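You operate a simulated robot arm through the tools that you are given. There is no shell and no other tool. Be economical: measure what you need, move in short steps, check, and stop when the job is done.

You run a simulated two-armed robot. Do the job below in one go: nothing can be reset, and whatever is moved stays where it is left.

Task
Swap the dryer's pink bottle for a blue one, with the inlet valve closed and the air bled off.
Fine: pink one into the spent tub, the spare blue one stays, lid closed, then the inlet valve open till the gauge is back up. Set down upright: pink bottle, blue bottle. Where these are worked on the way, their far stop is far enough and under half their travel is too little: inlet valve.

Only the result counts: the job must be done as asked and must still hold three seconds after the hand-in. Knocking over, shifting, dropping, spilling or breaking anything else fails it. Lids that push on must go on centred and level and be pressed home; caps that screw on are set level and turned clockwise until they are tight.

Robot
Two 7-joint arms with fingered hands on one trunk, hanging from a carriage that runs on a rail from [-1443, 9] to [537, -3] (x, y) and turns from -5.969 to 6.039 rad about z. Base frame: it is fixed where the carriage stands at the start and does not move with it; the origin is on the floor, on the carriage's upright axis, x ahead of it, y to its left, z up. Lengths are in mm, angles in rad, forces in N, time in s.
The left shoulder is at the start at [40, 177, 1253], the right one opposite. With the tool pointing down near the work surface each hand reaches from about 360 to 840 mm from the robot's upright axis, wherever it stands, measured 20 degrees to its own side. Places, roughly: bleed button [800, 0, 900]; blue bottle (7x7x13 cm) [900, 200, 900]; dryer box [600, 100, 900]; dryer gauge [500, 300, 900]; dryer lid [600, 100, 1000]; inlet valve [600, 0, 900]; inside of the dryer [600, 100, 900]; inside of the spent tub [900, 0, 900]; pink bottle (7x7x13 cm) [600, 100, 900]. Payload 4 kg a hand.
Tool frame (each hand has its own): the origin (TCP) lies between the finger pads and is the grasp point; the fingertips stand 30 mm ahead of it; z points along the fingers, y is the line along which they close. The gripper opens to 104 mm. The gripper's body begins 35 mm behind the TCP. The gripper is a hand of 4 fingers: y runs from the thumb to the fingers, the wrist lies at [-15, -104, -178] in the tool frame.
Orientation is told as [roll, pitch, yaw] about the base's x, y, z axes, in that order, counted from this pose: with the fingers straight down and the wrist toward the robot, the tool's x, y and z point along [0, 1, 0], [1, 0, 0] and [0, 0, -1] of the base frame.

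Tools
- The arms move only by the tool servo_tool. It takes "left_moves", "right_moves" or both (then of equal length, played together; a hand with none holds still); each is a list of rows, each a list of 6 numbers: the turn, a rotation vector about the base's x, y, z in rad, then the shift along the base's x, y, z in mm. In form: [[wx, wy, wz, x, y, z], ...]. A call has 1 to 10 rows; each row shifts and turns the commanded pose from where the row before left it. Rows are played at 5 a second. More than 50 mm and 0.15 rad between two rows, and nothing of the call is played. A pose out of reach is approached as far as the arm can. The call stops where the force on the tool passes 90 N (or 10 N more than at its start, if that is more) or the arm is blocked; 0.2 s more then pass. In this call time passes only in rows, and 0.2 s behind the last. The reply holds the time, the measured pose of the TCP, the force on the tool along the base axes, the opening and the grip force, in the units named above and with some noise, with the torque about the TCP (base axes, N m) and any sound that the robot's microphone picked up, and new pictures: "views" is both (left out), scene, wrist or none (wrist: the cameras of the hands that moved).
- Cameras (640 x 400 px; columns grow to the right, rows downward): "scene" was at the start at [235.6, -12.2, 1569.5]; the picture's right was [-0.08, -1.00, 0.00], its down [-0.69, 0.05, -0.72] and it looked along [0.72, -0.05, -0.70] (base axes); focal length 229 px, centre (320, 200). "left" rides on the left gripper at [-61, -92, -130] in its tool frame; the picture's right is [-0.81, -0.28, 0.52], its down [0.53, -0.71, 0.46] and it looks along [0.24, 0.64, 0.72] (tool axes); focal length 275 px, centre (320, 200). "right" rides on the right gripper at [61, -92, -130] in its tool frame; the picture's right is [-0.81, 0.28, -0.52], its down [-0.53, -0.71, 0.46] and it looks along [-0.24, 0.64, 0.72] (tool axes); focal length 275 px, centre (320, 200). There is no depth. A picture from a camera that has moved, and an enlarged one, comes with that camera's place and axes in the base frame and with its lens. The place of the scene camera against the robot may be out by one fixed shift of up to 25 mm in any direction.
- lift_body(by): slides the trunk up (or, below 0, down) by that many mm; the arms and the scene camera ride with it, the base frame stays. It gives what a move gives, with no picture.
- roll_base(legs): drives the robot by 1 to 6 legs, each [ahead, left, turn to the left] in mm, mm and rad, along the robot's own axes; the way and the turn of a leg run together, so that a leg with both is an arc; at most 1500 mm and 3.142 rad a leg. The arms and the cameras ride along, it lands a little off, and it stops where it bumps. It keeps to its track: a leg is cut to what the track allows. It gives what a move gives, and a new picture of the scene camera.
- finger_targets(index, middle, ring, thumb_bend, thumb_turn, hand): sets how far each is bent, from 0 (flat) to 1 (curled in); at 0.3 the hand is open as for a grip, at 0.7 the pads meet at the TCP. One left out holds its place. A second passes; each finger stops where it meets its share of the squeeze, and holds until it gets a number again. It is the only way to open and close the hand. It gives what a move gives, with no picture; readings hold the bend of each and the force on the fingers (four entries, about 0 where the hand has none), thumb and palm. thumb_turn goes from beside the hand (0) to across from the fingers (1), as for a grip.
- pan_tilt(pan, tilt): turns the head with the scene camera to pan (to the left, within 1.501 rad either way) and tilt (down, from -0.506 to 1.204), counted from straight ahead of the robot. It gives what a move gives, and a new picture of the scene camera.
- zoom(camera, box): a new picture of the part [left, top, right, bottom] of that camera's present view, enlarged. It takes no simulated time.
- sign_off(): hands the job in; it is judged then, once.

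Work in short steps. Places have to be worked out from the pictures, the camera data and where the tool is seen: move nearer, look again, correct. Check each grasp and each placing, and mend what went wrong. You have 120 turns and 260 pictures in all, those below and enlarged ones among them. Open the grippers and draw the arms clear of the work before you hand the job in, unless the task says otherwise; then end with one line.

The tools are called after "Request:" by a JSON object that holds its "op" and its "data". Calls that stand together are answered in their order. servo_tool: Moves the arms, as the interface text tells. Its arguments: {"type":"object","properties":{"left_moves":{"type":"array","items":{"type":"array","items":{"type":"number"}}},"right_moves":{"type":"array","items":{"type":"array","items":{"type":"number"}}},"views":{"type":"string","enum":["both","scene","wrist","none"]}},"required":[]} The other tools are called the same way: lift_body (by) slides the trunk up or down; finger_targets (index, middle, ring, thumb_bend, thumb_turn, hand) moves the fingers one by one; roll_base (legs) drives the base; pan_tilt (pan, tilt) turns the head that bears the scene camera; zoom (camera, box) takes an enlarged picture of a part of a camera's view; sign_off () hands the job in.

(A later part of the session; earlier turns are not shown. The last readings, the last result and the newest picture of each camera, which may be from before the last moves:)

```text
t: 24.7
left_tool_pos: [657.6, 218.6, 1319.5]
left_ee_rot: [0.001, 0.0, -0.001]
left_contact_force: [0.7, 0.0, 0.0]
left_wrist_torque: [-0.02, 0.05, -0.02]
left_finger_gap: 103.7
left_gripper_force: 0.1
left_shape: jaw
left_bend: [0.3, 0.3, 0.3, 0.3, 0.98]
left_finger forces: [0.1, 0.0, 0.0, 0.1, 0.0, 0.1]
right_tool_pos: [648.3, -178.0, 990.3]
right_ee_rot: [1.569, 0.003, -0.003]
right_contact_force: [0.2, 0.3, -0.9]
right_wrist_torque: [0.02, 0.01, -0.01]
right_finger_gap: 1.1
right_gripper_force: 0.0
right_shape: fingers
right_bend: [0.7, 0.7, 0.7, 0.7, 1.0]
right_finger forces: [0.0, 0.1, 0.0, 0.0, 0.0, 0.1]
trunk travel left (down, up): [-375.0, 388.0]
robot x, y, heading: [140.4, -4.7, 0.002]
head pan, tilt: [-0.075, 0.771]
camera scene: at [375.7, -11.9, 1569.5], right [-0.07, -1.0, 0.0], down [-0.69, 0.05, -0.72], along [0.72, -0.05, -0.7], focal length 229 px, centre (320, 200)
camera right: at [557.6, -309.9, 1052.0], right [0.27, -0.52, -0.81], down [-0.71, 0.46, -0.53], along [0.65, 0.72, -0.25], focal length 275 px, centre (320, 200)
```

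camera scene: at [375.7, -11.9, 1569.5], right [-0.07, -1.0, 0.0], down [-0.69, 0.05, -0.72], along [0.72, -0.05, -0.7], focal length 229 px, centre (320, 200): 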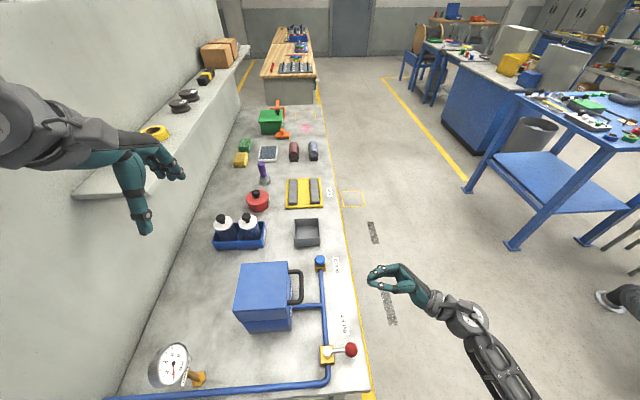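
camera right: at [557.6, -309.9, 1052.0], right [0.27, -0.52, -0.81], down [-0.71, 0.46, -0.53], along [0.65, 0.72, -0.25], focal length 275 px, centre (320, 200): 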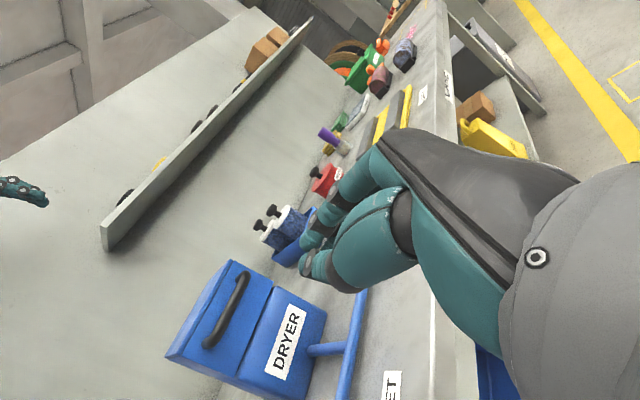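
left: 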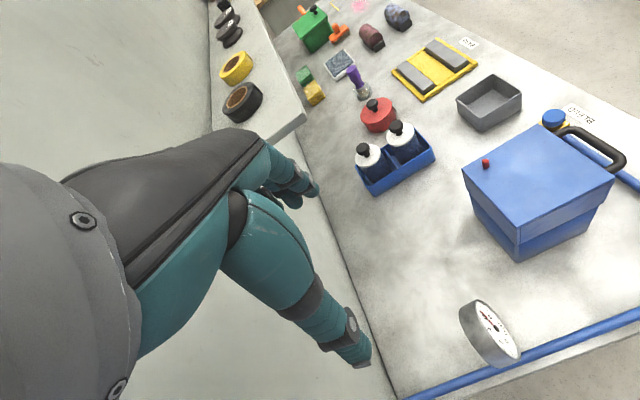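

Handle bar is at about (640,24,990). Bring the peg under it: TCP to (645, 8, 958).

Request:
{"op": "servo_tool", "data": {"right_moves": [[0, 0, 0, -2, 45, -10], [0, 0, 0, -2, 45, -12], [0, 0, 0, 0, 45, -10], [0, 0, 0, 0, 30, 0], [0, 0, 0, 0, 21, 0]]}}

```text
t: 25.9
left_tool_pos: [658.0, 218.3, 1320.3]
left_ee_rot: [0.001, 0.0, 0.0]
left_contact_force: [-0.1, -0.2, 0.6]
left_wrist_torque: [-0.02, -0.03, -0.01]
left_finger_gap: 103.8
left_gripper_force: 0.1
left_shape: jaw
left_bend: [0.3, 0.3, 0.3, 0.3, 0.98]
left_finger forces: [0.1, 0.0, 0.1, 0.0, 0.1, 0.1]
right_tool_pos: [646.4, 6.9, 961.2]
right_ee_rot: [1.565, 0.002, -0.004]
right_contact_force: [0.4, 0.2, 0.6]
right_wrist_torque: [-0.01, -0.03, -0.01]
right_finger_gap: 0.7
right_gripper_force: 0.0
right_shape: fingers
right_bend: [0.7, 0.7, 0.7, 0.7, 1.0]
right_finger forces: [0.1, 0.0, 0.0, 0.2, 0.0, 0.0]
trunk travel left (down, up): [-375.0, 388.0]
robot x, y, heading: [142.5, 2.8, -0.004]
head pan, tilt: [-0.075, 0.771]
camera scene: at [376.2, -12.7, 1569.6], right [-0.07, -1.0, 0.0], down [-0.69, 0.05, -0.72], along [0.72, -0.05, -0.7], focal length 229 px, centre (320, 200)
camera right: at [555.4, -124.6, 1023.7], right [0.27, -0.52, -0.81], down [-0.71, 0.46, -0.53], along [0.65, 0.72, -0.25], focal length 275 px, centre (320, 200)
```

scene: 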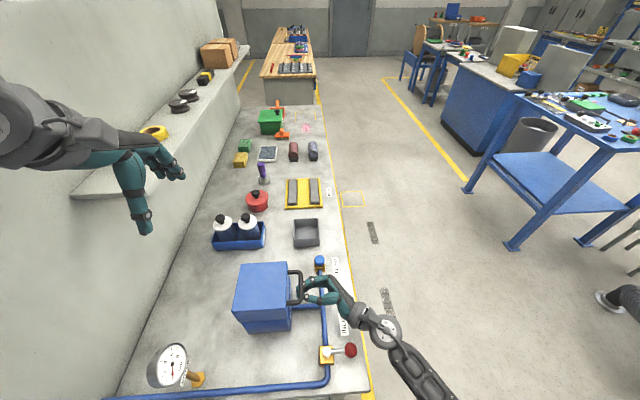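
right: 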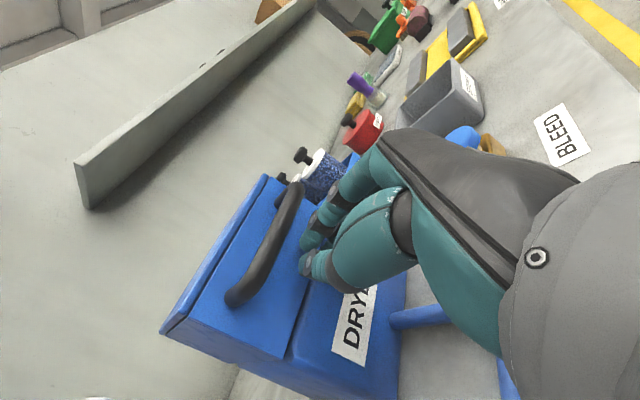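

The peg is under the bar. Extend 8 mm more and lift gently.

Request:
{"op": "servo_tool", "data": {"right_moves": [[0, 0, 0, 0, 8, 0], [0, 0, 0, 0, 0, 12], [0, 0, 0, 0, 2, 12], [0, 0, 0, 0, 4, 14], [0, 0, 0, 0, 5, 14]]}}

```text
t: 27.1
left_tool_pos: [657.2, 217.7, 1320.8]
left_ee_rot: [0.001, 0.001, 0.0]
left_contact_force: [0.5, 0.8, 0.4]
left_wrist_torque: [-0.01, -0.01, 0.03]
left_finger_gap: 103.7
left_gripper_force: 0.1
left_shape: jaw
left_bend: [0.3, 0.3, 0.3, 0.3, 0.98]
left_finger forces: [0.1, 0.0, 0.1, 0.1, 0.0, 0.0]
right_tool_pos: [644.9, 23.8, 1011.6]
right_ee_rot: [1.566, 0.003, -0.001]
right_contact_force: [0.8, 0.2, -1.8]
right_wrist_torque: [-0.04, 0.01, -0.01]
right_finger_gap: 1.1
right_gripper_force: 1.4
right_shape: fingers
right_bend: [0.7, 0.7, 0.7, 0.7, 1.0]
right_finger forces: [1.8, 0.0, 0.0, 0.0, 0.0, 0.1]
trunk travel left (down, up): [-375.0, 388.0]
robot x, y, heading: [142.7, -1.3, -0.003]
head pan, tilt: [-0.075, 0.771]
camera scene: at [376.1, -12.8, 1569.5], right [-0.07, -1.0, 0.0], down [-0.69, 0.05, -0.72], along [0.72, -0.05, -0.7], focal length 229 px, centre (320, 200)
camera right: at [553.6, -106.7, 1074.0], right [0.27, -0.52, -0.81], down [-0.71, 0.46, -0.53], along [0.65, 0.72, -0.25], focal length 275 px, centre (320, 200)
```

scene: 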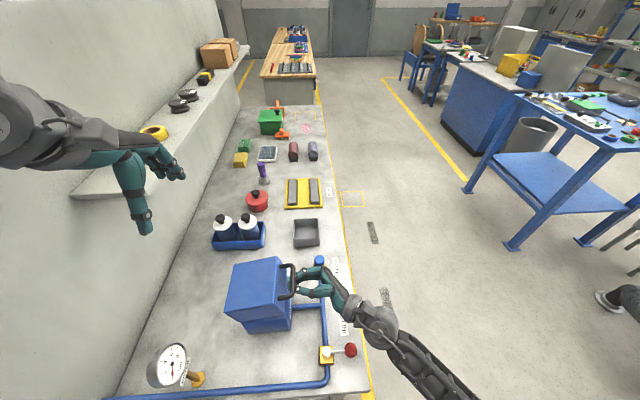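
right: 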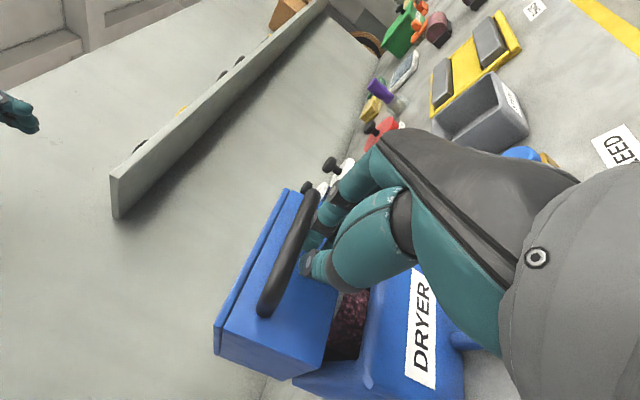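

The lid hinges on the far (+y) side and the pink bottle's visible. Continue along the arc.

Request:
{"op": "servo_tool", "data": {"right_moves": [[0, 0, 0, 0, 8, 15], [0, 0, 0, 0, 10, 15], [0, 0, 0, 0, 13, 15], [0, 0, 0, 0, 15, 14], [0, 0, 0, 0, 17, 12]]}}

```text
t: 28.3
left_tool_pos: [658.5, 218.2, 1319.4]
left_ee_rot: [0.001, 0.0, 0.001]
left_contact_force: [-0.2, -0.1, 0.1]
left_wrist_torque: [0.02, 0.01, 0.02]
left_finger_gap: 103.6
left_gripper_force: 0.1
left_shape: jaw
left_bend: [0.3, 0.3, 0.3, 0.3, 0.98]
left_finger forces: [0.1, 0.1, 0.0, 0.0, 0.0, 0.0]
right_tool_pos: [642.2, 86.8, 1085.3]
right_ee_rot: [1.568, 0.001, -0.002]
right_contact_force: [0.1, 0.2, 0.3]
right_wrist_torque: [-0.01, -0.03, 0.01]
right_finger_gap: 0.6
right_gripper_force: 0.1
right_shape: fingers
right_bend: [0.7, 0.7, 0.7, 0.7, 1.0]
right_finger forces: [0.0, 0.1, 0.1, 0.1, 0.0, 0.0]
trunk travel left (down, up): [-375.0, 388.0]
robot x, y, heading: [141.6, -1.3, 0.0]
head pan, tilt: [-0.075, 0.771]
camera scene: at [376.2, -12.8, 1569.7], right [-0.07, -1.0, 0.0], down [-0.69, 0.05, -0.72], along [0.72, -0.05, -0.7], focal length 229 px, centre (320, 200)
camera right: at [552.1, -43.7, 1146.3], right [0.27, -0.52, -0.81], down [-0.71, 0.46, -0.53], along [0.65, 0.72, -0.24], focal length 275 px, centre (320, 200)
```

scene: 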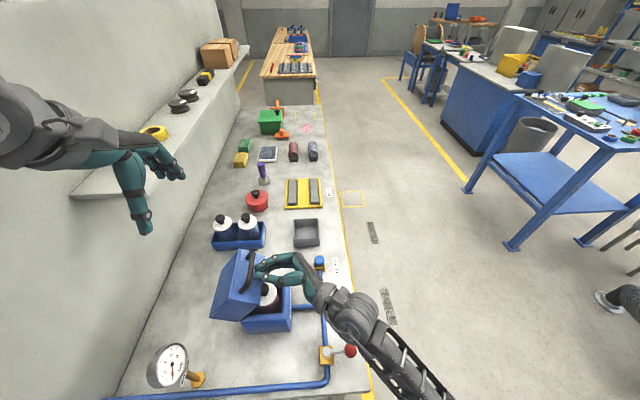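
right: 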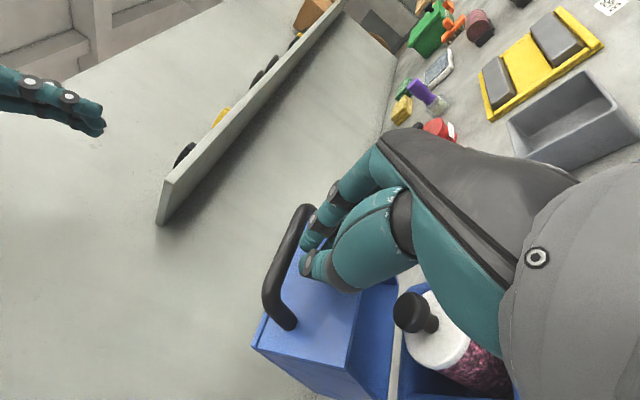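

Lid at roughly 60°. Push on in +y to bring it past vertical.

Request:
{"op": "servo_tool", "data": {"right_moves": [[0, 0, 0, 0, 18, 6], [0, 0, 0, 0, 18, 4], [0, 0, 0, 0, 18, 2], [0, 0, 0, 0, 18, 0], [0, 0, 0, 0, 15, 0]]}}

```text
t: 29.5
left_tool_pos: [658.7, 219.0, 1321.3]
left_ee_rot: [0.001, -0.002, 0.001]
left_contact_force: [-0.3, 0.4, 0.1]
left_wrist_torque: [-0.02, -0.01, -0.01]
left_finger_gap: 103.4
left_gripper_force: 0.0
left_shape: jaw
left_bend: [0.3, 0.3, 0.3, 0.3, 0.98]
left_finger forces: [0.0, 0.0, 0.0, 0.1, 0.0, 0.0]
right_tool_pos: [643.2, 176.3, 1098.2]
right_ee_rot: [1.573, -0.003, -0.002]
right_contact_force: [-1.6, 4.2, 22.3]
right_wrist_torque: [0.45, -0.25, 0.09]
right_finger_gap: 0.8
right_gripper_force: 10.4
right_shape: fingers
right_bend: [0.7, 0.7, 0.7, 0.7, 1.0]
right_finger forces: [0.1, 0.0, 21.8, 0.0, 0.0, 0.0]
trunk travel left (down, up): [-375.0, 388.0]
robot x, y, heading: [139.4, -2.5, 0.002]
head pan, tilt: [-0.075, 0.771]
camera scene: at [376.8, -12.0, 1570.0], right [-0.07, -1.0, 0.0], down [-0.69, 0.05, -0.72], along [0.72, -0.05, -0.7], focal length 229 px, centre (320, 200)
camera right: at [553.1, 43.9, 1158.8], right [0.28, -0.52, -0.81], down [-0.71, 0.46, -0.53], along [0.65, 0.72, -0.24], focal length 275 px, centre (320, 200)
```

scene: 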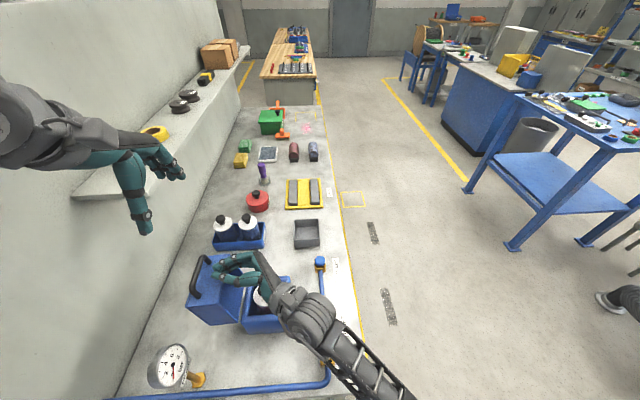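
right: 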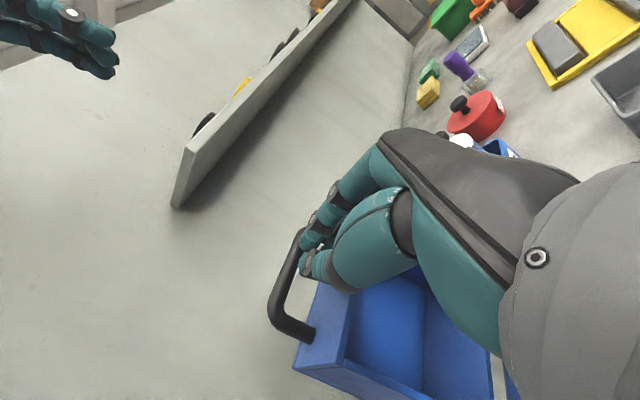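

Lid is about vertical and the ring finger rests on its rim (22 N up). Raise slightly and push a bit more over.

Request:
{"op": "servo_tool", "data": {"right_moves": [[0, 0, 0, 0, -4, 14], [0, 0, 0, 0, 15, 4], [0, 0, 0, 0, 15, -4], [0, 0, 0, 0, 15, -6]]}}

```text
t: 30.5
left_tool_pos: [658.5, 217.1, 1319.7]
left_ee_rot: [0.001, 0.0, 0.003]
left_contact_force: [-0.3, -0.3, -0.4]
left_wrist_torque: [-0.02, 0.0, 0.01]
left_finger_gap: 103.7
left_gripper_force: 0.1
left_shape: jaw
left_bend: [0.3, 0.3, 0.3, 0.3, 0.98]
left_finger forces: [0.1, 0.1, 0.0, 0.1, 0.1, 0.0]
right_tool_pos: [643.4, 213.9, 1101.1]
right_ee_rot: [1.566, 0.004, -0.004]
right_contact_force: [-0.1, -0.6, -0.1]
right_wrist_torque: [-0.03, -0.02, -0.02]
right_finger_gap: 0.5
right_gripper_force: 0.7
right_shape: fingers
right_bend: [0.7, 0.7, 0.7, 0.7, 1.0]
right_finger forces: [0.0, 0.0, 0.9, 0.0, 0.0, 0.0]
trunk travel left (down, up): [-375.0, 388.0]
robot x, y, heading: [137.0, 0.4, -0.0]
head pan, tilt: [-0.075, 0.771]
camera scene: at [376.1, -12.8, 1569.6], right [-0.07, -1.0, 0.0], down [-0.69, 0.05, -0.72], along [0.72, -0.05, -0.7], focal length 229 px, centre (320, 200)
camera right: at [552.2, 83.4, 1163.8], right [0.27, -0.52, -0.81], down [-0.71, 0.45, -0.53], along [0.65, 0.72, -0.25], focal length 275 px, centre (320, 200)
```

scene: 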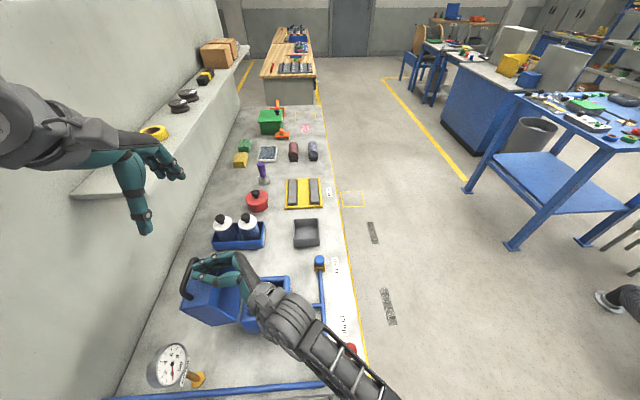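
right: 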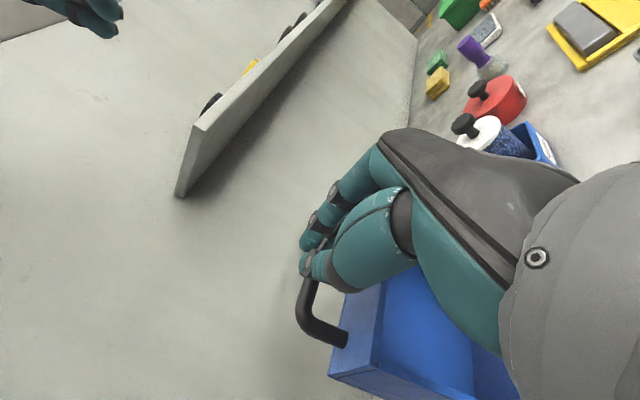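

Lid past vertical. Raise and retract the right hand toward −y and check that it stays.

Request:
{"op": "servo_tool", "data": {"right_moves": [[0, 0, 0, 0, -15, 30], [0, 0, 0, 0, -40, 30], [0, 0, 0, 0, -49, 0], [0, 0, 0, 0, -49, 0], [0, 0, 0, 0, -49, 0], [0, 0, 0, 0, -49, 0], [0, 0, 0, 0, -49, 0], [0, 0, 0, 0, -40, 0]]}}

Request:
{"op": "zoom", "data": {"camera": "scene", "box": [160, 200, 360, 340]}}

Request:
{"op": "zoom", "data": {"camera": "left", "box": [0, 0, 640, 400]}}

```text
t: 32.3
left_tool_pos: [658.4, 219.2, 1319.1]
left_ee_rot: [0.0, 0.001, -0.001]
left_contact_force: [0.0, -0.3, 0.0]
left_wrist_torque: [-0.03, -0.01, 0.01]
left_finger_gap: 103.7
left_gripper_force: 0.0
left_shape: jaw
left_bend: [0.3, 0.3, 0.3, 0.3, 0.98]
left_finger forces: [0.0, 0.0, 0.0, 0.0, 0.0, 0.0]
right_tool_pos: [641.9, -124.5, 1166.3]
right_ee_rot: [1.566, 0.001, -0.003]
right_contact_force: [-0.4, -0.7, -0.1]
right_wrist_torque: [-0.03, 0.01, 0.01]
right_finger_gap: 1.0
right_gripper_force: 0.1
right_shape: fingers
right_bend: [0.7, 0.7, 0.7, 0.7, 1.0]
right_finger forces: [0.0, 0.0, 0.0, 0.0, 0.0, 0.0]
trunk travel left (down, up): [-375.0, 388.0]
robot x, y, heading: [137.3, -4.0, -0.004]
head pan, tilt: [-0.075, 0.771]
camera scene: at [375.5, -12.4, 1569.3], right [-0.07, -1.0, 0.0], down [-0.7, 0.05, -0.72], along [0.71, -0.05, -0.7], focal length 229 px, centre (320, 200)
camera right: at [551.3, -256.6, 1227.1], right [0.27, -0.52, -0.81], down [-0.71, 0.46, -0.53], along [0.65, 0.72, -0.25], focal length 275 px, centre (320, 200)
```

scene: 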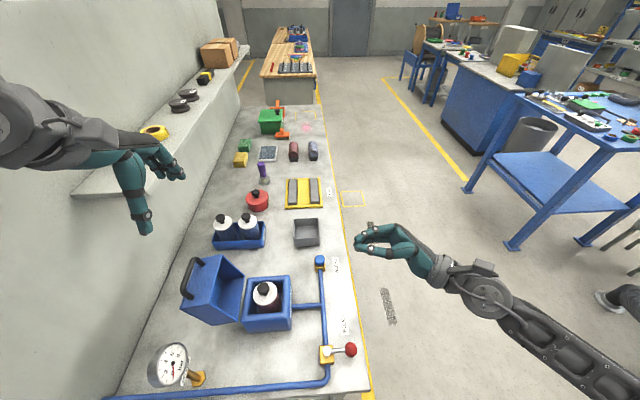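
right: 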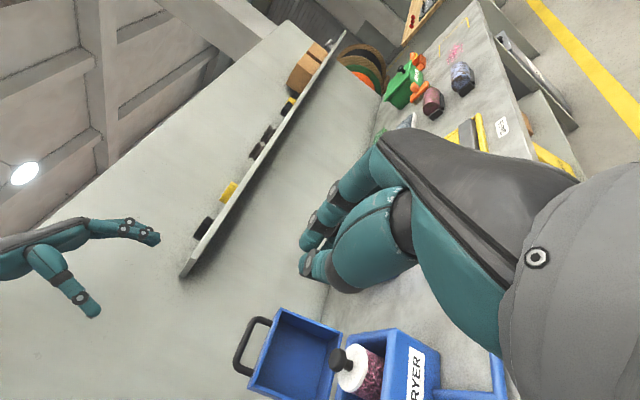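

```text
2.86 times, centred on (260, 270) of scene
camera zoom: at [375.5, -12.4, 1569.3], right [-0.07, -1.0, 0.0], down [-0.7, 0.05, -0.72], along [0.71, -0.05, -0.7], focal length 655 px, centre (491, 0)
```

zoom: 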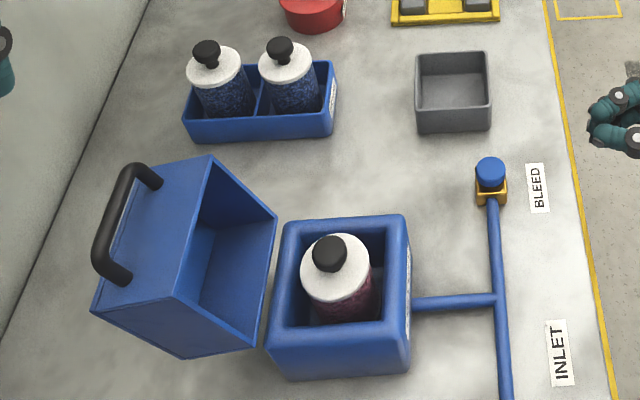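

```text
1.00 times, centred on (320, 200) of left (not enlarged: the box is as wide or as high as the picture)
camera zoom: at [566.3, 156.5, 1450.6], right [-0.28, -0.81, -0.52], down [-0.71, 0.53, -0.45], along [0.64, 0.24, -0.72], focal length 275 px, centre (320, 200)
```

zoom: 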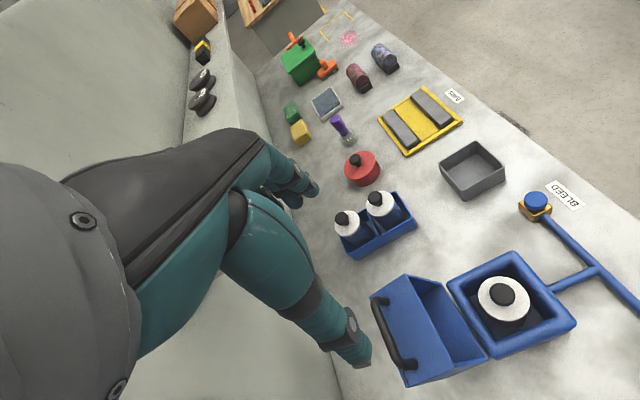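

The lid stays open (~110°) and the pink bottle's black knob is at about (647,112,988). I'll pull both hands back slightly and drive 90 mm further ahead so the tub and bottles are comfortably in reach, also unrolling the right hand out at the side.

Request:
{"op": "servo_tool", "data": {"left_moves": [[0, 0, 0, -30, -20, -10], [0, 0, 0, -30, -25, -15], [0, 0, 0, -30, -25, -15], [0, 0, 0, 0, -10, -15], [0, 0, 0, 0, 0, 0], [0, 0, 0, 0, 0, 0]], "right_moves": [[0, 0, 0, -10, -40, 10], [-0.14, 0, 0, -10, -40, 0], [-0.14, 0, 0, -10, -30, 0], [-0.14, 0, 0, -10, 0, 0], [-0.14, 0, 0, 0, 0, 0], [-0.14, 0, 0, 0, 0, 0]], "views": "none"}}

Request:
{"op": "roll_base", "data": {"legs": [[90, 0, 0]]}}

```text
t: 33.7
left_tool_pos: [565.6, 138.1, 1264.5]
left_ee_rot: [0.0, 0.001, 0.001]
left_contact_force: [-0.8, 0.1, 0.7]
left_wrist_torque: [0.01, -0.01, 0.02]
left_finger_gap: 103.5
left_gripper_force: 0.0
left_shape: jaw
left_bend: [0.3, 0.3, 0.3, 0.3, 0.98]
left_finger forces: [0.0, 0.1, 0.1, 0.0, 0.1, 0.0]
right_tool_pos: [602.5, -235.9, 1172.4]
right_ee_rot: [0.864, 0.001, -0.004]
right_contact_force: [-0.2, -1.1, -0.5]
right_wrist_torque: [0.02, -0.03, -0.01]
right_finger_gap: 0.9
right_gripper_force: 0.1
right_shape: fingers
right_bend: [0.7, 0.7, 0.7, 0.7, 1.0]
right_finger forces: [0.0, 0.0, 0.0, 0.0, 0.1, 0.0]
trunk travel left (down, up): [-375.0, 388.0]
robot x, y, heading: [139.0, 1.7, 0.0]
head pan, tilt: [-0.075, 0.771]
```

```text
t: 34.8
left_tool_pos: [656.8, 136.5, 1265.5]
left_ee_rot: [-0.001, 0.001, -0.002]
left_contact_force: [0.2, -0.1, -0.6]
left_wrist_torque: [-0.02, 0.0, -0.03]
left_finger_gap: 103.7
left_gripper_force: 0.1
left_shape: jaw
left_bend: [0.3, 0.3, 0.3, 0.3, 0.98]
left_finger forces: [0.1, 0.0, 0.1, 0.0, 0.1, 0.0]
right_tool_pos: [693.3, -237.1, 1172.8]
right_ee_rot: [0.867, -0.001, -0.005]
right_contact_force: [0.1, 0.0, 0.2]
right_wrist_torque: [0.0, -0.01, 0.03]
right_finger_gap: 0.8
right_gripper_force: 0.2
right_shape: fingers
right_bend: [0.7, 0.7, 0.7, 0.7, 1.0]
right_finger forces: [0.1, 0.0, 0.0, 0.1, 0.1, 0.0]
trunk travel left (down, up): [-375.0, 388.0]
robot x, y, heading: [231.4, -1.8, -0.0]
head pan, tilt: [-0.075, 0.771]
camera scene: at [467.7, -13.9, 1569.7], right [-0.08, -1.0, 0.0], down [-0.69, 0.05, -0.72], along [0.72, -0.05, -0.7], focal length 229 px, centre (320, 200)
```

scene: 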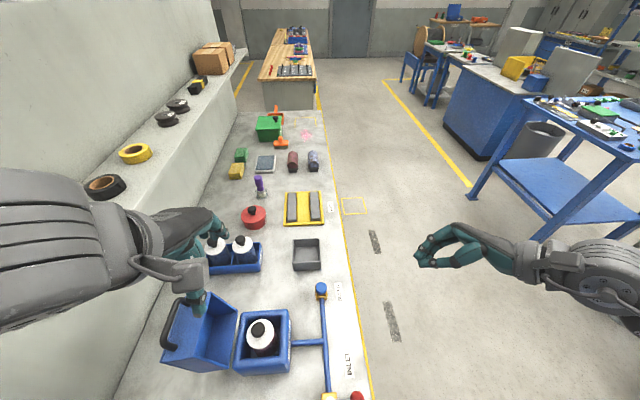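

Position the left hand over the bottle, descending to z≈1070.

Request:
{"op": "servo_tool", "data": {"left_moves": [[0, 0, 0, -3, -8, -45], [0, 0, 0, -3, -8, -49], [0, 0, 0, -2, -8, -49], [0, 0, 0, -2, 0, -49]]}}

Request:
{"op": "zoom", "data": {"camera": "left", "box": [240, 200, 480, 360]}}

```text
t: 35.8
left_tool_pos: [640.6, 105.5, 1072.9]
left_ee_rot: [-0.005, -0.001, -0.004]
left_contact_force: [0.9, -1.0, -0.5]
left_wrist_torque: [0.02, -0.01, -0.05]
left_finger_gap: 103.8
left_gripper_force: 0.0
left_shape: jaw
left_bend: [0.3, 0.3, 0.3, 0.3, 0.98]
left_finger forces: [0.0, 0.0, 0.0, 0.0, 0.0, 0.0]
right_tool_pos: [689.6, -243.3, 1173.1]
right_ee_rot: [0.862, 0.004, -0.005]
right_contact_force: [-0.1, -0.2, 0.5]
right_wrist_torque: [-0.03, 0.01, 0.02]
right_finger_gap: 1.0
right_gripper_force: 0.1
right_shape: fingers
right_bend: [0.7, 0.7, 0.7, 0.7, 1.0]
right_finger forces: [0.0, 0.1, 0.0, 0.0, 0.1, 0.1]
trunk travel left (down, up): [-375.0, 388.0]
robot x, y, heading: [229.5, -2.7, 0.0]
head pan, tilt: [-0.075, 0.771]
camera scene: at [464.7, -18.6, 1569.0], right [-0.08, -1.0, 0.01], down [-0.7, 0.05, -0.72], along [0.71, -0.06, -0.7], focal length 229 px, centre (320, 200)
camera left: at [548.4, 45.0, 1204.9], right [-0.28, -0.81, -0.51], down [-0.71, 0.53, -0.46], along [0.65, 0.24, -0.72], focal length 275 px, centre (320, 200)
```

scene: 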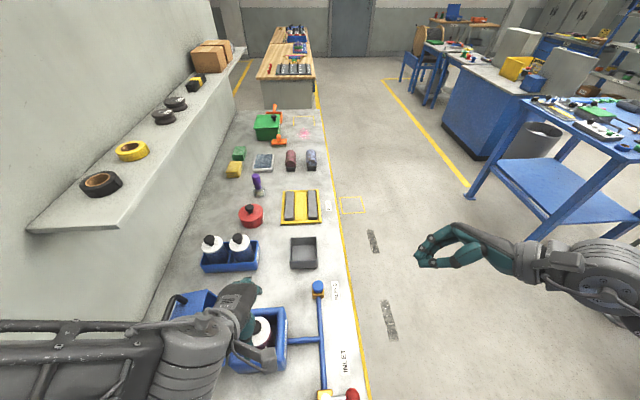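
left: 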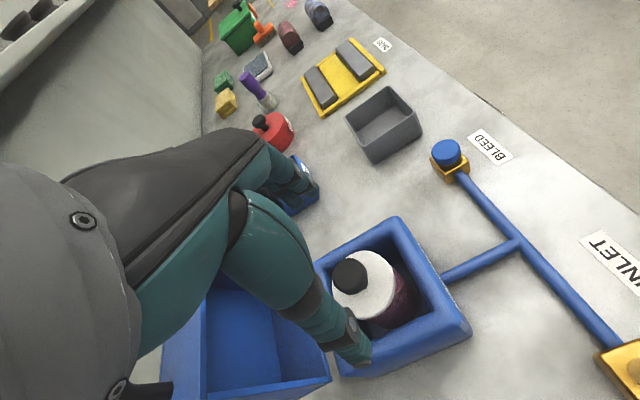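

```text
2.50 times, centred on (360, 280) of left
camera zoom: at [548.4, 45.0, 1204.9], right [-0.28, -0.81, -0.51], down [-0.71, 0.53, -0.46], along [0.65, 0.24, -0.72], focal length 688 px, centre (220, 0)
```

zoom: 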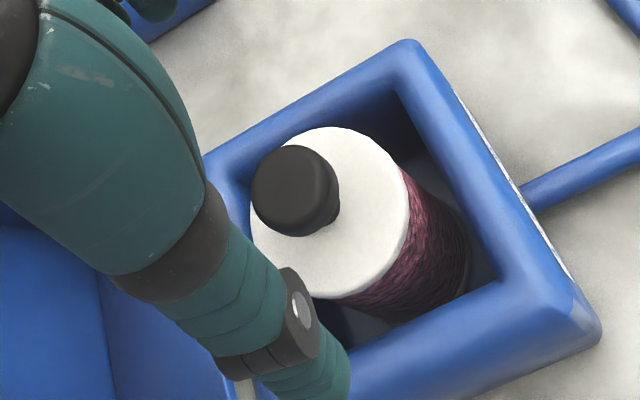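

Knob (≈30 mm) centre is about (649,115,988), cap top about 959. Pre-shape the fingers to ~50 mm before descending on the knob.

Request:
{"op": "finger_targets", "data": {"hand": "left", "index": 0.48, "middle": 0.48, "ring": 0.48, "thumb_bend": 0.48, "thumb_turn": 1.0}}

```text
t: 36.8
left_tool_pos: [640.2, 106.0, 1072.5]
left_ee_rot: [-0.004, 0.001, -0.004]
left_contact_force: [0.3, -0.1, -0.4]
left_wrist_torque: [-0.02, 0.02, -0.01]
left_finger_gap: 57.9
left_gripper_force: 0.0
left_shape: fingers
left_bend: [0.48, 0.48, 0.48, 0.48, 1.0]
left_finger forces: [0.0, 0.1, 0.0, 0.0, 0.0, 0.1]
right_tool_pos: [689.2, -243.4, 1171.8]
right_ee_rot: [0.86, 0.004, -0.005]
right_contact_force: [-0.6, -0.7, 0.5]
right_wrist_torque: [0.01, 0.0, 0.04]
right_finger_gap: 0.6
right_gripper_force: 0.1
right_shape: fingers
right_bend: [0.7, 0.7, 0.7, 0.7, 1.0]
right_finger forces: [0.1, 0.0, 0.1, 0.1, 0.0, 0.0]
trunk travel left (down, up): [-375.0, 388.0]
robot x, y, heading: [228.6, -5.6, -0.004]
head pan, tilt: [-0.075, 0.771]
```

The robot got pushed a few mm to −y when the left arm lowered: its elbow is likely at the wall. Better to use the right arm for the bottles; lift the left hand back up and out of the way.

Request:
{"op": "servo_tool", "data": {"left_moves": [[0, 0, 0, 3, 8, 49], [0, 0, 0, 3, 8, 49], [0, 0, 0, 3, 10, 49], [0, 0, 0, 2, 20, 45], [0, 0, 0, 0, 25, 40], [0, 0, 0, 0, 25, 40]], "right_moves": [[-0.14, 0, 0, 0, 0, 0], [-0.14, 0, 0, 0, 0, 0], [-0.14, 0, 0, 0, 0, 0], [-0.14, 0, 0, 0, 0, 0], [-0.15, 0, 0, 0, 0, 0], [-0.15, 0, 0, 0, 0, 0]], "views": "scene"}}

Request:
{"op": "finger_targets", "data": {"hand": "right", "index": 0.48, "middle": 0.48, "ring": 0.48, "thumb_bend": 0.48, "thumb_turn": 1.0}}

```text
t: 38.2
left_tool_pos: [657.4, 208.8, 1343.4]
left_ee_rot: [0.0, 0.003, -0.002]
left_contact_force: [-0.4, 0.3, -0.4]
left_wrist_torque: [-0.02, -0.01, 0.0]
left_finger_gap: 57.3
left_gripper_force: 0.1
left_shape: fingers
left_bend: [0.48, 0.48, 0.48, 0.48, 1.0]
left_finger forces: [0.0, 0.0, 0.0, 0.0, 0.0, 0.1]
right_tool_pos: [693.5, -237.1, 1172.3]
right_ee_rot: [0.002, -0.003, -0.002]
right_contact_force: [0.1, -0.7, -0.1]
right_wrist_torque: [-0.01, -0.02, -0.01]
right_finger_gap: 0.5
right_gripper_force: 0.0
right_shape: fingers
right_bend: [0.7, 0.7, 0.7, 0.7, 1.0]
right_finger forces: [0.0, 0.0, 0.0, 0.0, 0.1, 0.0]
trunk travel left (down, up): [-375.0, 388.0]
robot x, y, heading: [231.2, -0.5, -0.0]
head pan, tilt: [-0.075, 0.771]
camera scene: at [467.3, -13.8, 1569.5], right [-0.08, -1.0, 0.0], down [-0.69, 0.05, -0.72], along [0.72, -0.05, -0.7], focal length 229 px, centre (320, 200)
```

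scene: 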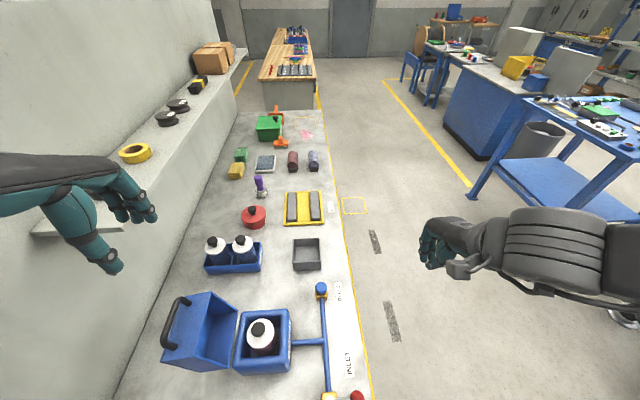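

```text
t: 39.2
left_tool_pos: [657.6, 208.6, 1343.7]
left_ee_rot: [0.0, -0.001, -0.001]
left_contact_force: [0.5, 0.2, 0.0]
left_wrist_torque: [-0.01, 0.0, -0.02]
left_finger_gap: 57.3
left_gripper_force: 0.0
left_shape: fingers
left_bend: [0.48, 0.48, 0.48, 0.48, 1.0]
left_finger forces: [0.0, 0.1, 0.1, 0.0, 0.1, 0.0]
right_tool_pos: [692.9, -236.3, 1172.9]
right_ee_rot: [0.008, -0.004, -0.003]
right_contact_force: [0.1, 0.0, -0.5]
right_wrist_torque: [0.01, 0.0, 0.01]
right_finger_gap: 56.4
right_gripper_force: 0.0
right_shape: fingers
right_bend: [0.48, 0.48, 0.48, 0.48, 1.0]
right_finger forces: [0.1, 0.0, 0.0, 0.1, 0.0, 0.0]
trunk travel left (down, up): [-375.0, 388.0]
robot x, y, heading: [230.4, -3.2, -0.005]
head pan, tilt: [-0.075, 0.771]
```

Move left hand further left, and right hand across to above the pink bottle.

Request:
{"op": "servo_tool", "data": {"right_moves": [[0, 0, 0, -10, 44, 0], [0, 0, 0, -10, 44, 0], [0, 0, 0, -8, 44, 0], [0, 0, 0, -8, 44, 0], [0, 0, 0, -8, 44, 0], [0, 0, 0, 0, 44, -15], [0, 0, 0, 0, 44, -20], [0, 0, 0, 0, 44, -20], [0, 0, 0, 0, 0, -30]], "left_moves": [[0, 0, 0, 0, 15, 5], [0, 0, 0, 0, 15, 5], [0, 0, 0, 0, 15, 5], [0, 0, 0, 0, 15, 5], [0, 0, 0, 0, 0, 5], [0, 0, 0, 0, 0, 5], [0, 0, 0, 0, 0, 0], [0, 0, 0, 0, 0, 0], [0, 0, 0, 0, 0, 0]]}}

```text
t: 41.2
left_tool_pos: [657.7, 267.3, 1375.3]
left_ee_rot: [0.0, 0.0, -0.002]
left_contact_force: [0.5, -0.5, -0.6]
left_wrist_torque: [0.0, 0.02, 0.01]
left_finger_gap: 57.6
left_gripper_force: 0.0
left_shape: fingers
left_bend: [0.48, 0.48, 0.48, 0.48, 1.0]
left_finger forces: [0.0, 0.0, 0.0, 0.1, 0.1, 0.0]
right_tool_pos: [651.8, -36.5, 1144.4]
right_ee_rot: [0.009, -0.004, -0.001]
right_contact_force: [0.1, -0.1, 0.5]
right_wrist_torque: [0.02, -0.03, 0.0]
right_finger_gap: 56.9
right_gripper_force: 0.1
right_shape: fingers
right_bend: [0.48, 0.48, 0.48, 0.48, 1.0]
right_finger forces: [0.0, 0.1, 0.0, 0.0, 0.0, 0.0]
right hand out of reach, approached as far as the arm can: row 5, 6, 7, 8
trunk travel left (down, up): [-375.0, 388.0]
robot x, y, heading: [230.2, -2.6, 0.001]
head pan, tilt: [-0.075, 0.771]
camera scene: at [467.1, -13.8, 1569.5], right [-0.08, -1.0, 0.0], down [-0.69, 0.05, -0.72], along [0.72, -0.05, -0.7], focal length 229 px, centre (320, 200)
camera right: at [560.6, 23.1, 1275.8], right [0.27, -0.82, 0.51], down [-0.71, -0.53, -0.46], along [0.65, -0.24, -0.72], focal length 275 px, centre (320, 200)
camera left: at [565.4, 207.5, 1506.3], right [-0.28, -0.81, -0.52], down [-0.71, 0.53, -0.46], along [0.64, 0.24, -0.72], focal length 275 px, centre (320, 200)
```

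scene: 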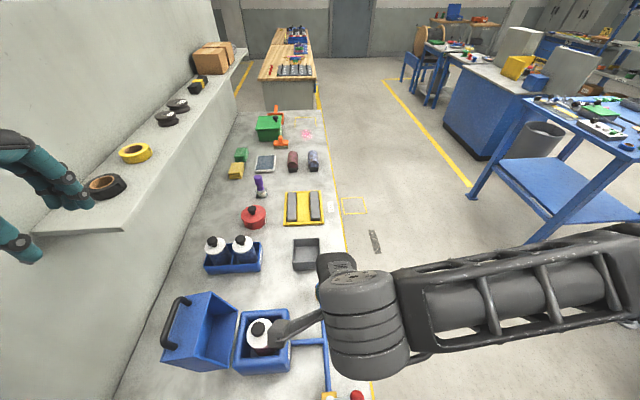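
right: 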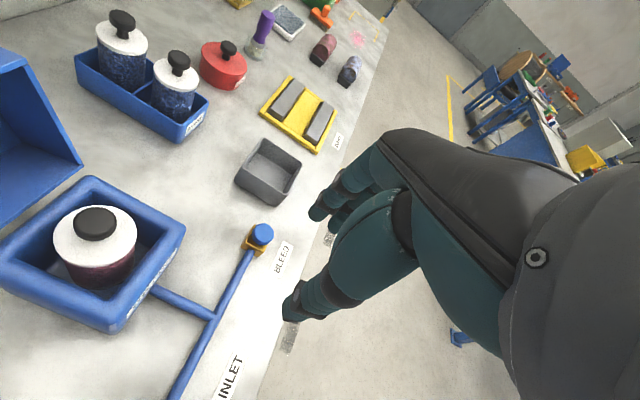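
left: 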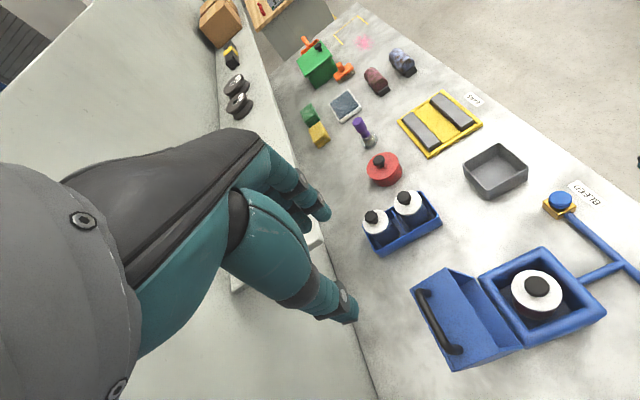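

The right arm can't reach that far left at this standoff. The left arm is natural for these bottles if the robot stands further back (elbow then before the wall's edge). Retract the right hand, then drive back 150 mm.

Request:
{"op": "servo_tool", "data": {"right_moves": [[0, 0, 0, 0, -49, 0], [0, 0, 0, 0, -49, 0], [0, 0, 0, 0, -49, 0], [0, 0, 0, 0, -49, 0], [0, 0, 0, 0, -30, 0]], "views": "none"}}

Request:
{"op": "roll_base", "data": {"legs": [[-150, 0, 0]]}}

```text
t: 42.4
left_tool_pos: [657.6, 267.8, 1375.1]
left_ee_rot: [0.0, 0.0, -0.002]
left_contact_force: [-0.3, 0.1, -0.2]
left_wrist_torque: [0.0, 0.0, 0.01]
left_finger_gap: 57.3
left_gripper_force: 0.1
left_shape: fingers
left_bend: [0.48, 0.48, 0.48, 0.48, 1.0]
left_finger forces: [0.0, 0.0, 0.0, 0.1, 0.1, 0.0]
right_tool_pos: [647.6, -260.8, 1145.0]
right_ee_rot: [0.006, -0.003, -0.001]
right_contact_force: [0.5, -0.1, 0.8]
right_wrist_torque: [-0.01, 0.0, -0.02]
right_finger_gap: 56.7
right_gripper_force: 0.0
right_shape: fingers
right_bend: [0.48, 0.48, 0.48, 0.48, 1.0]
right_finger forces: [0.0, 0.0, 0.1, 0.0, 0.0, 0.0]
trunk travel left (down, up): [-375.0, 388.0]
robot x, y, heading: [230.3, -1.8, -0.002]
head pan, tilt: [-0.075, 0.771]
```

```text
t: 43.8
left_tool_pos: [506.6, 269.9, 1374.1]
left_ee_rot: [0.001, 0.0, -0.001]
left_contact_force: [0.2, 0.2, 0.9]
left_wrist_torque: [-0.01, -0.03, -0.01]
left_finger_gap: 57.3
left_gripper_force: 0.1
left_shape: fingers
left_bend: [0.48, 0.48, 0.48, 0.48, 1.0]
left_finger forces: [0.0, 0.0, 0.0, 0.1, 0.1, 0.0]
right_tool_pos: [498.3, -260.4, 1146.3]
right_ee_rot: [0.006, -0.002, -0.002]
right_contact_force: [0.5, -0.3, 0.2]
right_wrist_torque: [0.03, -0.01, 0.01]
right_finger_gap: 56.8
right_gripper_force: 0.1
right_shape: fingers
right_bend: [0.48, 0.48, 0.48, 0.48, 1.0]
right_finger forces: [0.1, 0.0, 0.1, 0.0, 0.0, 0.1]
trunk travel left (down, up): [-375.0, 388.0]
robot x, y, heading: [87.7, -3.4, -0.004]
head pan, tilt: [-0.075, 0.771]
camera scene: at [316.8, -12.6, 1569.4], right [-0.08, -1.0, 0.0], down [-0.69, 0.05, -0.72], along [0.72, -0.05, -0.7], focal length 229 px, centre (320, 200)
```

scene: 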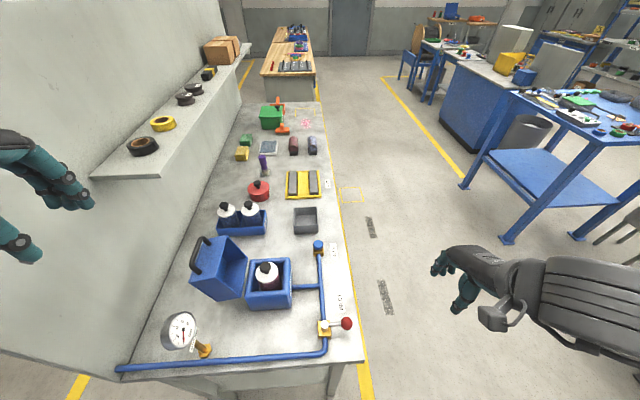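

Now bring the left hand above the pink bottle (to ~z 1080).

Request:
{"op": "servo_tool", "data": {"left_moves": [[0, 0, 0, 20, -30, -20], [0, 0, 0, 25, -30, -25], [0, 0, 0, 25, -30, -25], [0, 0, 0, 25, -30, -25], [0, 0, 0, 25, -25, -30], [0, 0, 0, 22, -10, -40], [0, 0, 0, 0, 0, -45], [0, 0, 0, 0, 0, -45], [0, 0, 0, 0, 0, -40]]}}

```text
t: 45.8
left_tool_pos: [647.0, 113.8, 1078.6]
left_ee_rot: [-0.001, -0.002, -0.001]
left_contact_force: [0.7, -0.4, -0.1]
left_wrist_torque: [-0.02, -0.02, -0.01]
left_finger_gap: 57.4
left_gripper_force: 0.0
left_shape: fingers
left_bend: [0.48, 0.48, 0.48, 0.48, 1.0]
left_finger forces: [0.1, 0.1, 0.0, 0.1, 0.1, 0.1]
right_tool_pos: [498.7, -260.6, 1146.3]
right_ee_rot: [0.008, -0.003, -0.003]
right_contact_force: [-0.5, -0.5, 0.5]
right_wrist_torque: [0.02, 0.01, 0.02]
right_finger_gap: 56.7
right_gripper_force: 0.0
right_shape: fingers
right_bend: [0.48, 0.48, 0.48, 0.48, 1.0]
right_finger forces: [0.0, 0.0, 0.0, 0.0, 0.0, 0.0]
trunk travel left (down, up): [-375.0, 388.0]
robot x, y, heading: [81.1, -1.3, 0.001]
head pan, tilt: [-0.075, 0.771]
camera scene: at [317.1, -12.7, 1569.6], right [-0.08, -1.0, 0.0], down [-0.69, 0.05, -0.72], along [0.72, -0.05, -0.7], focal length 229 px, centre (320, 200)
camera left: at [555.2, 51.8, 1210.9], right [-0.27, -0.81, -0.52], down [-0.71, 0.53, -0.46], along [0.65, 0.24, -0.72], focal length 275 px, centre (320, 200)
```

scene: 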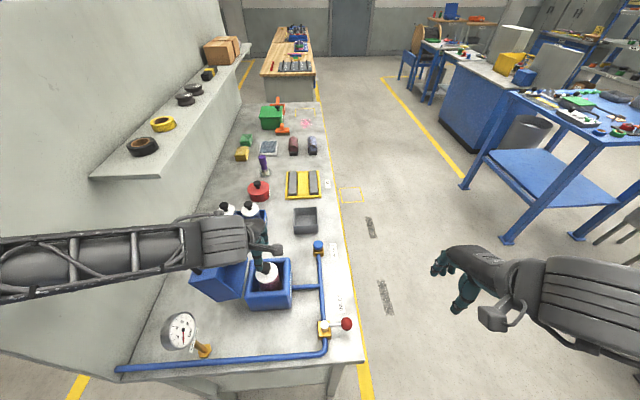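
left: 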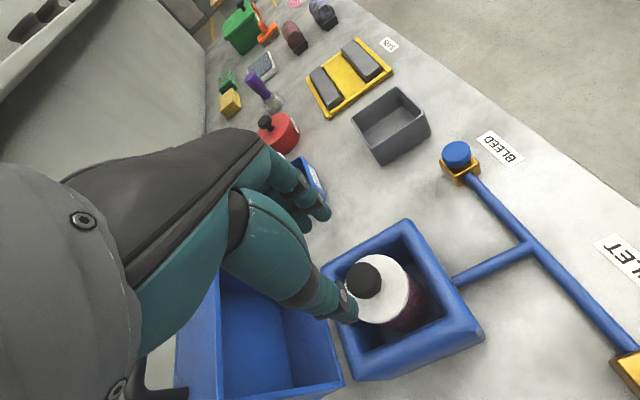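

No wall contact this time. Knob confirmed (650,115). Descend to z≈1020 and check straddle.

Request:
{"op": "servo_tool", "data": {"left_moves": [[0, 0, 0, 2, 1, -30], [0, 0, 0, 0, 0, -28]], "views": "wrist"}}

```text
t: 46.4
left_tool_pos: [650.4, 115.9, 1020.1]
left_ee_rot: [-0.001, 0.0, 0.0]
left_contact_force: [-0.3, 0.1, -0.3]
left_wrist_torque: [0.02, -0.03, 0.02]
left_finger_gap: 57.8
left_gripper_force: 0.1
left_shape: fingers
left_bend: [0.48, 0.48, 0.48, 0.48, 1.0]
left_finger forces: [0.0, 0.0, 0.0, 0.1, 0.0, 0.0]
right_tool_pos: [498.0, -259.5, 1146.3]
right_ee_rot: [0.009, -0.004, -0.003]
right_contact_force: [0.6, -0.3, -0.3]
right_wrist_torque: [-0.02, 0.0, 0.03]
right_finger_gap: 56.7
right_gripper_force: 0.0
right_shape: fingers
right_bend: [0.48, 0.48, 0.48, 0.48, 1.0]
right_finger forces: [0.0, 0.0, 0.0, 0.1, 0.0, 0.0]
trunk travel left (down, up): [-375.0, 388.0]
robot x, y, heading: [80.3, -1.8, -0.003]
head pan, tilt: [-0.075, 0.771]
camera left: at [558.4, 54.7, 1152.0], right [-0.27, -0.81, -0.52], down [-0.71, 0.53, -0.46], along [0.64, 0.24, -0.72], focal length 275 px, centre (320, 200)
```

left: 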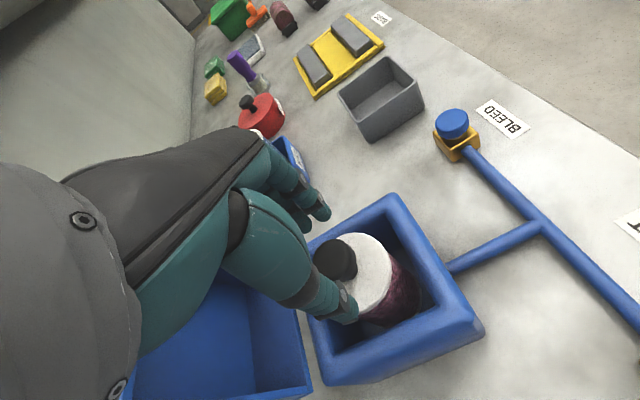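

Aligned. Descend 25 mm and close on the knob.

Request:
{"op": "servo_tool", "data": {"left_moves": [[0, 0, 0, -1, 0, -13], [0, 0, 0, 0, 0, -12]], "views": "wrist"}}

Request:
{"op": "finger_targets", "data": {"hand": "left", "index": 0.72, "middle": 0.72, "ring": 0.72, "thumb_bend": 0.72}}

Request:
{"op": "zoom", "data": {"camera": "left", "box": [240, 160, 480, 360]}}

```text
t: 47.0
left_tool_pos: [645.4, 121.3, 1000.8]
left_ee_rot: [-0.003, 0.0, 0.0]
left_contact_force: [0.1, -0.2, 0.5]
left_wrist_torque: [-0.01, 0.04, -0.01]
left_finger_gap: 57.2
left_gripper_force: 0.1
left_shape: fingers
left_bend: [0.48, 0.48, 0.48, 0.48, 1.0]
left_finger forces: [0.1, 0.0, 0.0, 0.0, 0.0, 0.0]
left hand out of reach, approached as far as the arm can: row 2
right_tool_pos: [499.1, -259.9, 1146.9]
right_ee_rot: [0.006, -0.004, -0.002]
right_contact_force: [0.3, -0.2, -0.6]
right_wrist_torque: [0.01, -0.03, -0.01]
right_finger_gap: 56.7
right_gripper_force: 0.1
right_shape: fingers
right_bend: [0.48, 0.48, 0.48, 0.48, 1.0]
right_finger forces: [0.0, 0.0, 0.0, 0.0, 0.1, 0.1]
trunk travel left (down, up): [-375.0, 388.0]
robot x, y, heading: [76.2, 1.5, -0.003]
head pan, tilt: [-0.075, 0.771]
camera left: at [553.8, 59.8, 1131.3], right [-0.28, -0.81, -0.52], down [-0.71, 0.53, -0.46], along [0.65, 0.24, -0.72], focal length 275 px, centre (320, 200)
```

left: 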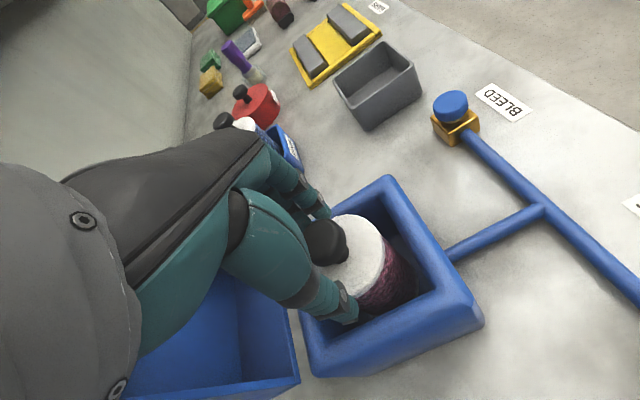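

```text
t: 48.0
left_tool_pos: [645.6, 122.0, 999.7]
left_ee_rot: [-0.004, 0.0, 0.001]
left_contact_force: [-0.4, 4.5, -0.1]
left_wrist_torque: [0.08, 0.03, 0.0]
left_finger_gap: 0.0
left_gripper_force: 2.8
left_shape: fingers
left_bend: [0.72, 0.72, 0.72, 0.71, 1.0]
left_finger forces: [1.9, 0.0, 0.0, 0.1, 4.3, 0.0]
right_tool_pos: [499.7, -258.7, 1145.7]
right_ee_rot: [0.007, -0.003, -0.002]
right_contact_force: [-0.3, 0.7, 0.6]
right_wrist_torque: [0.03, 0.0, -0.01]
right_finger_gap: 56.9
right_gripper_force: 0.1
right_shape: fingers
right_bend: [0.48, 0.48, 0.48, 0.48, 1.0]
right_finger forces: [0.0, 0.0, 0.0, 0.0, 0.0, 0.0]
trunk travel left (down, up): [-375.0, 388.0]
robot x, y, heading: [81.2, -0.6, -0.006]
head pan, tilt: [-0.075, 0.771]
```

```text
2.00 times, centred on (360, 260) of left
camera zoom: at [553.9, 60.5, 1131.4], right [-0.28, -0.81, -0.52], down [-0.71, 0.53, -0.46], along [0.64, 0.24, -0.72], focal length 551 px, centre (240, 80)
```

zoom: 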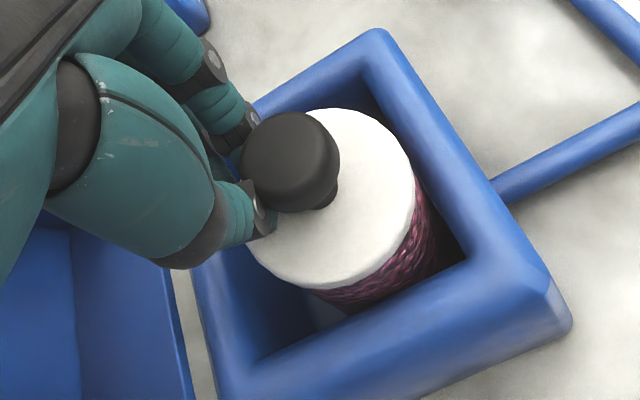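

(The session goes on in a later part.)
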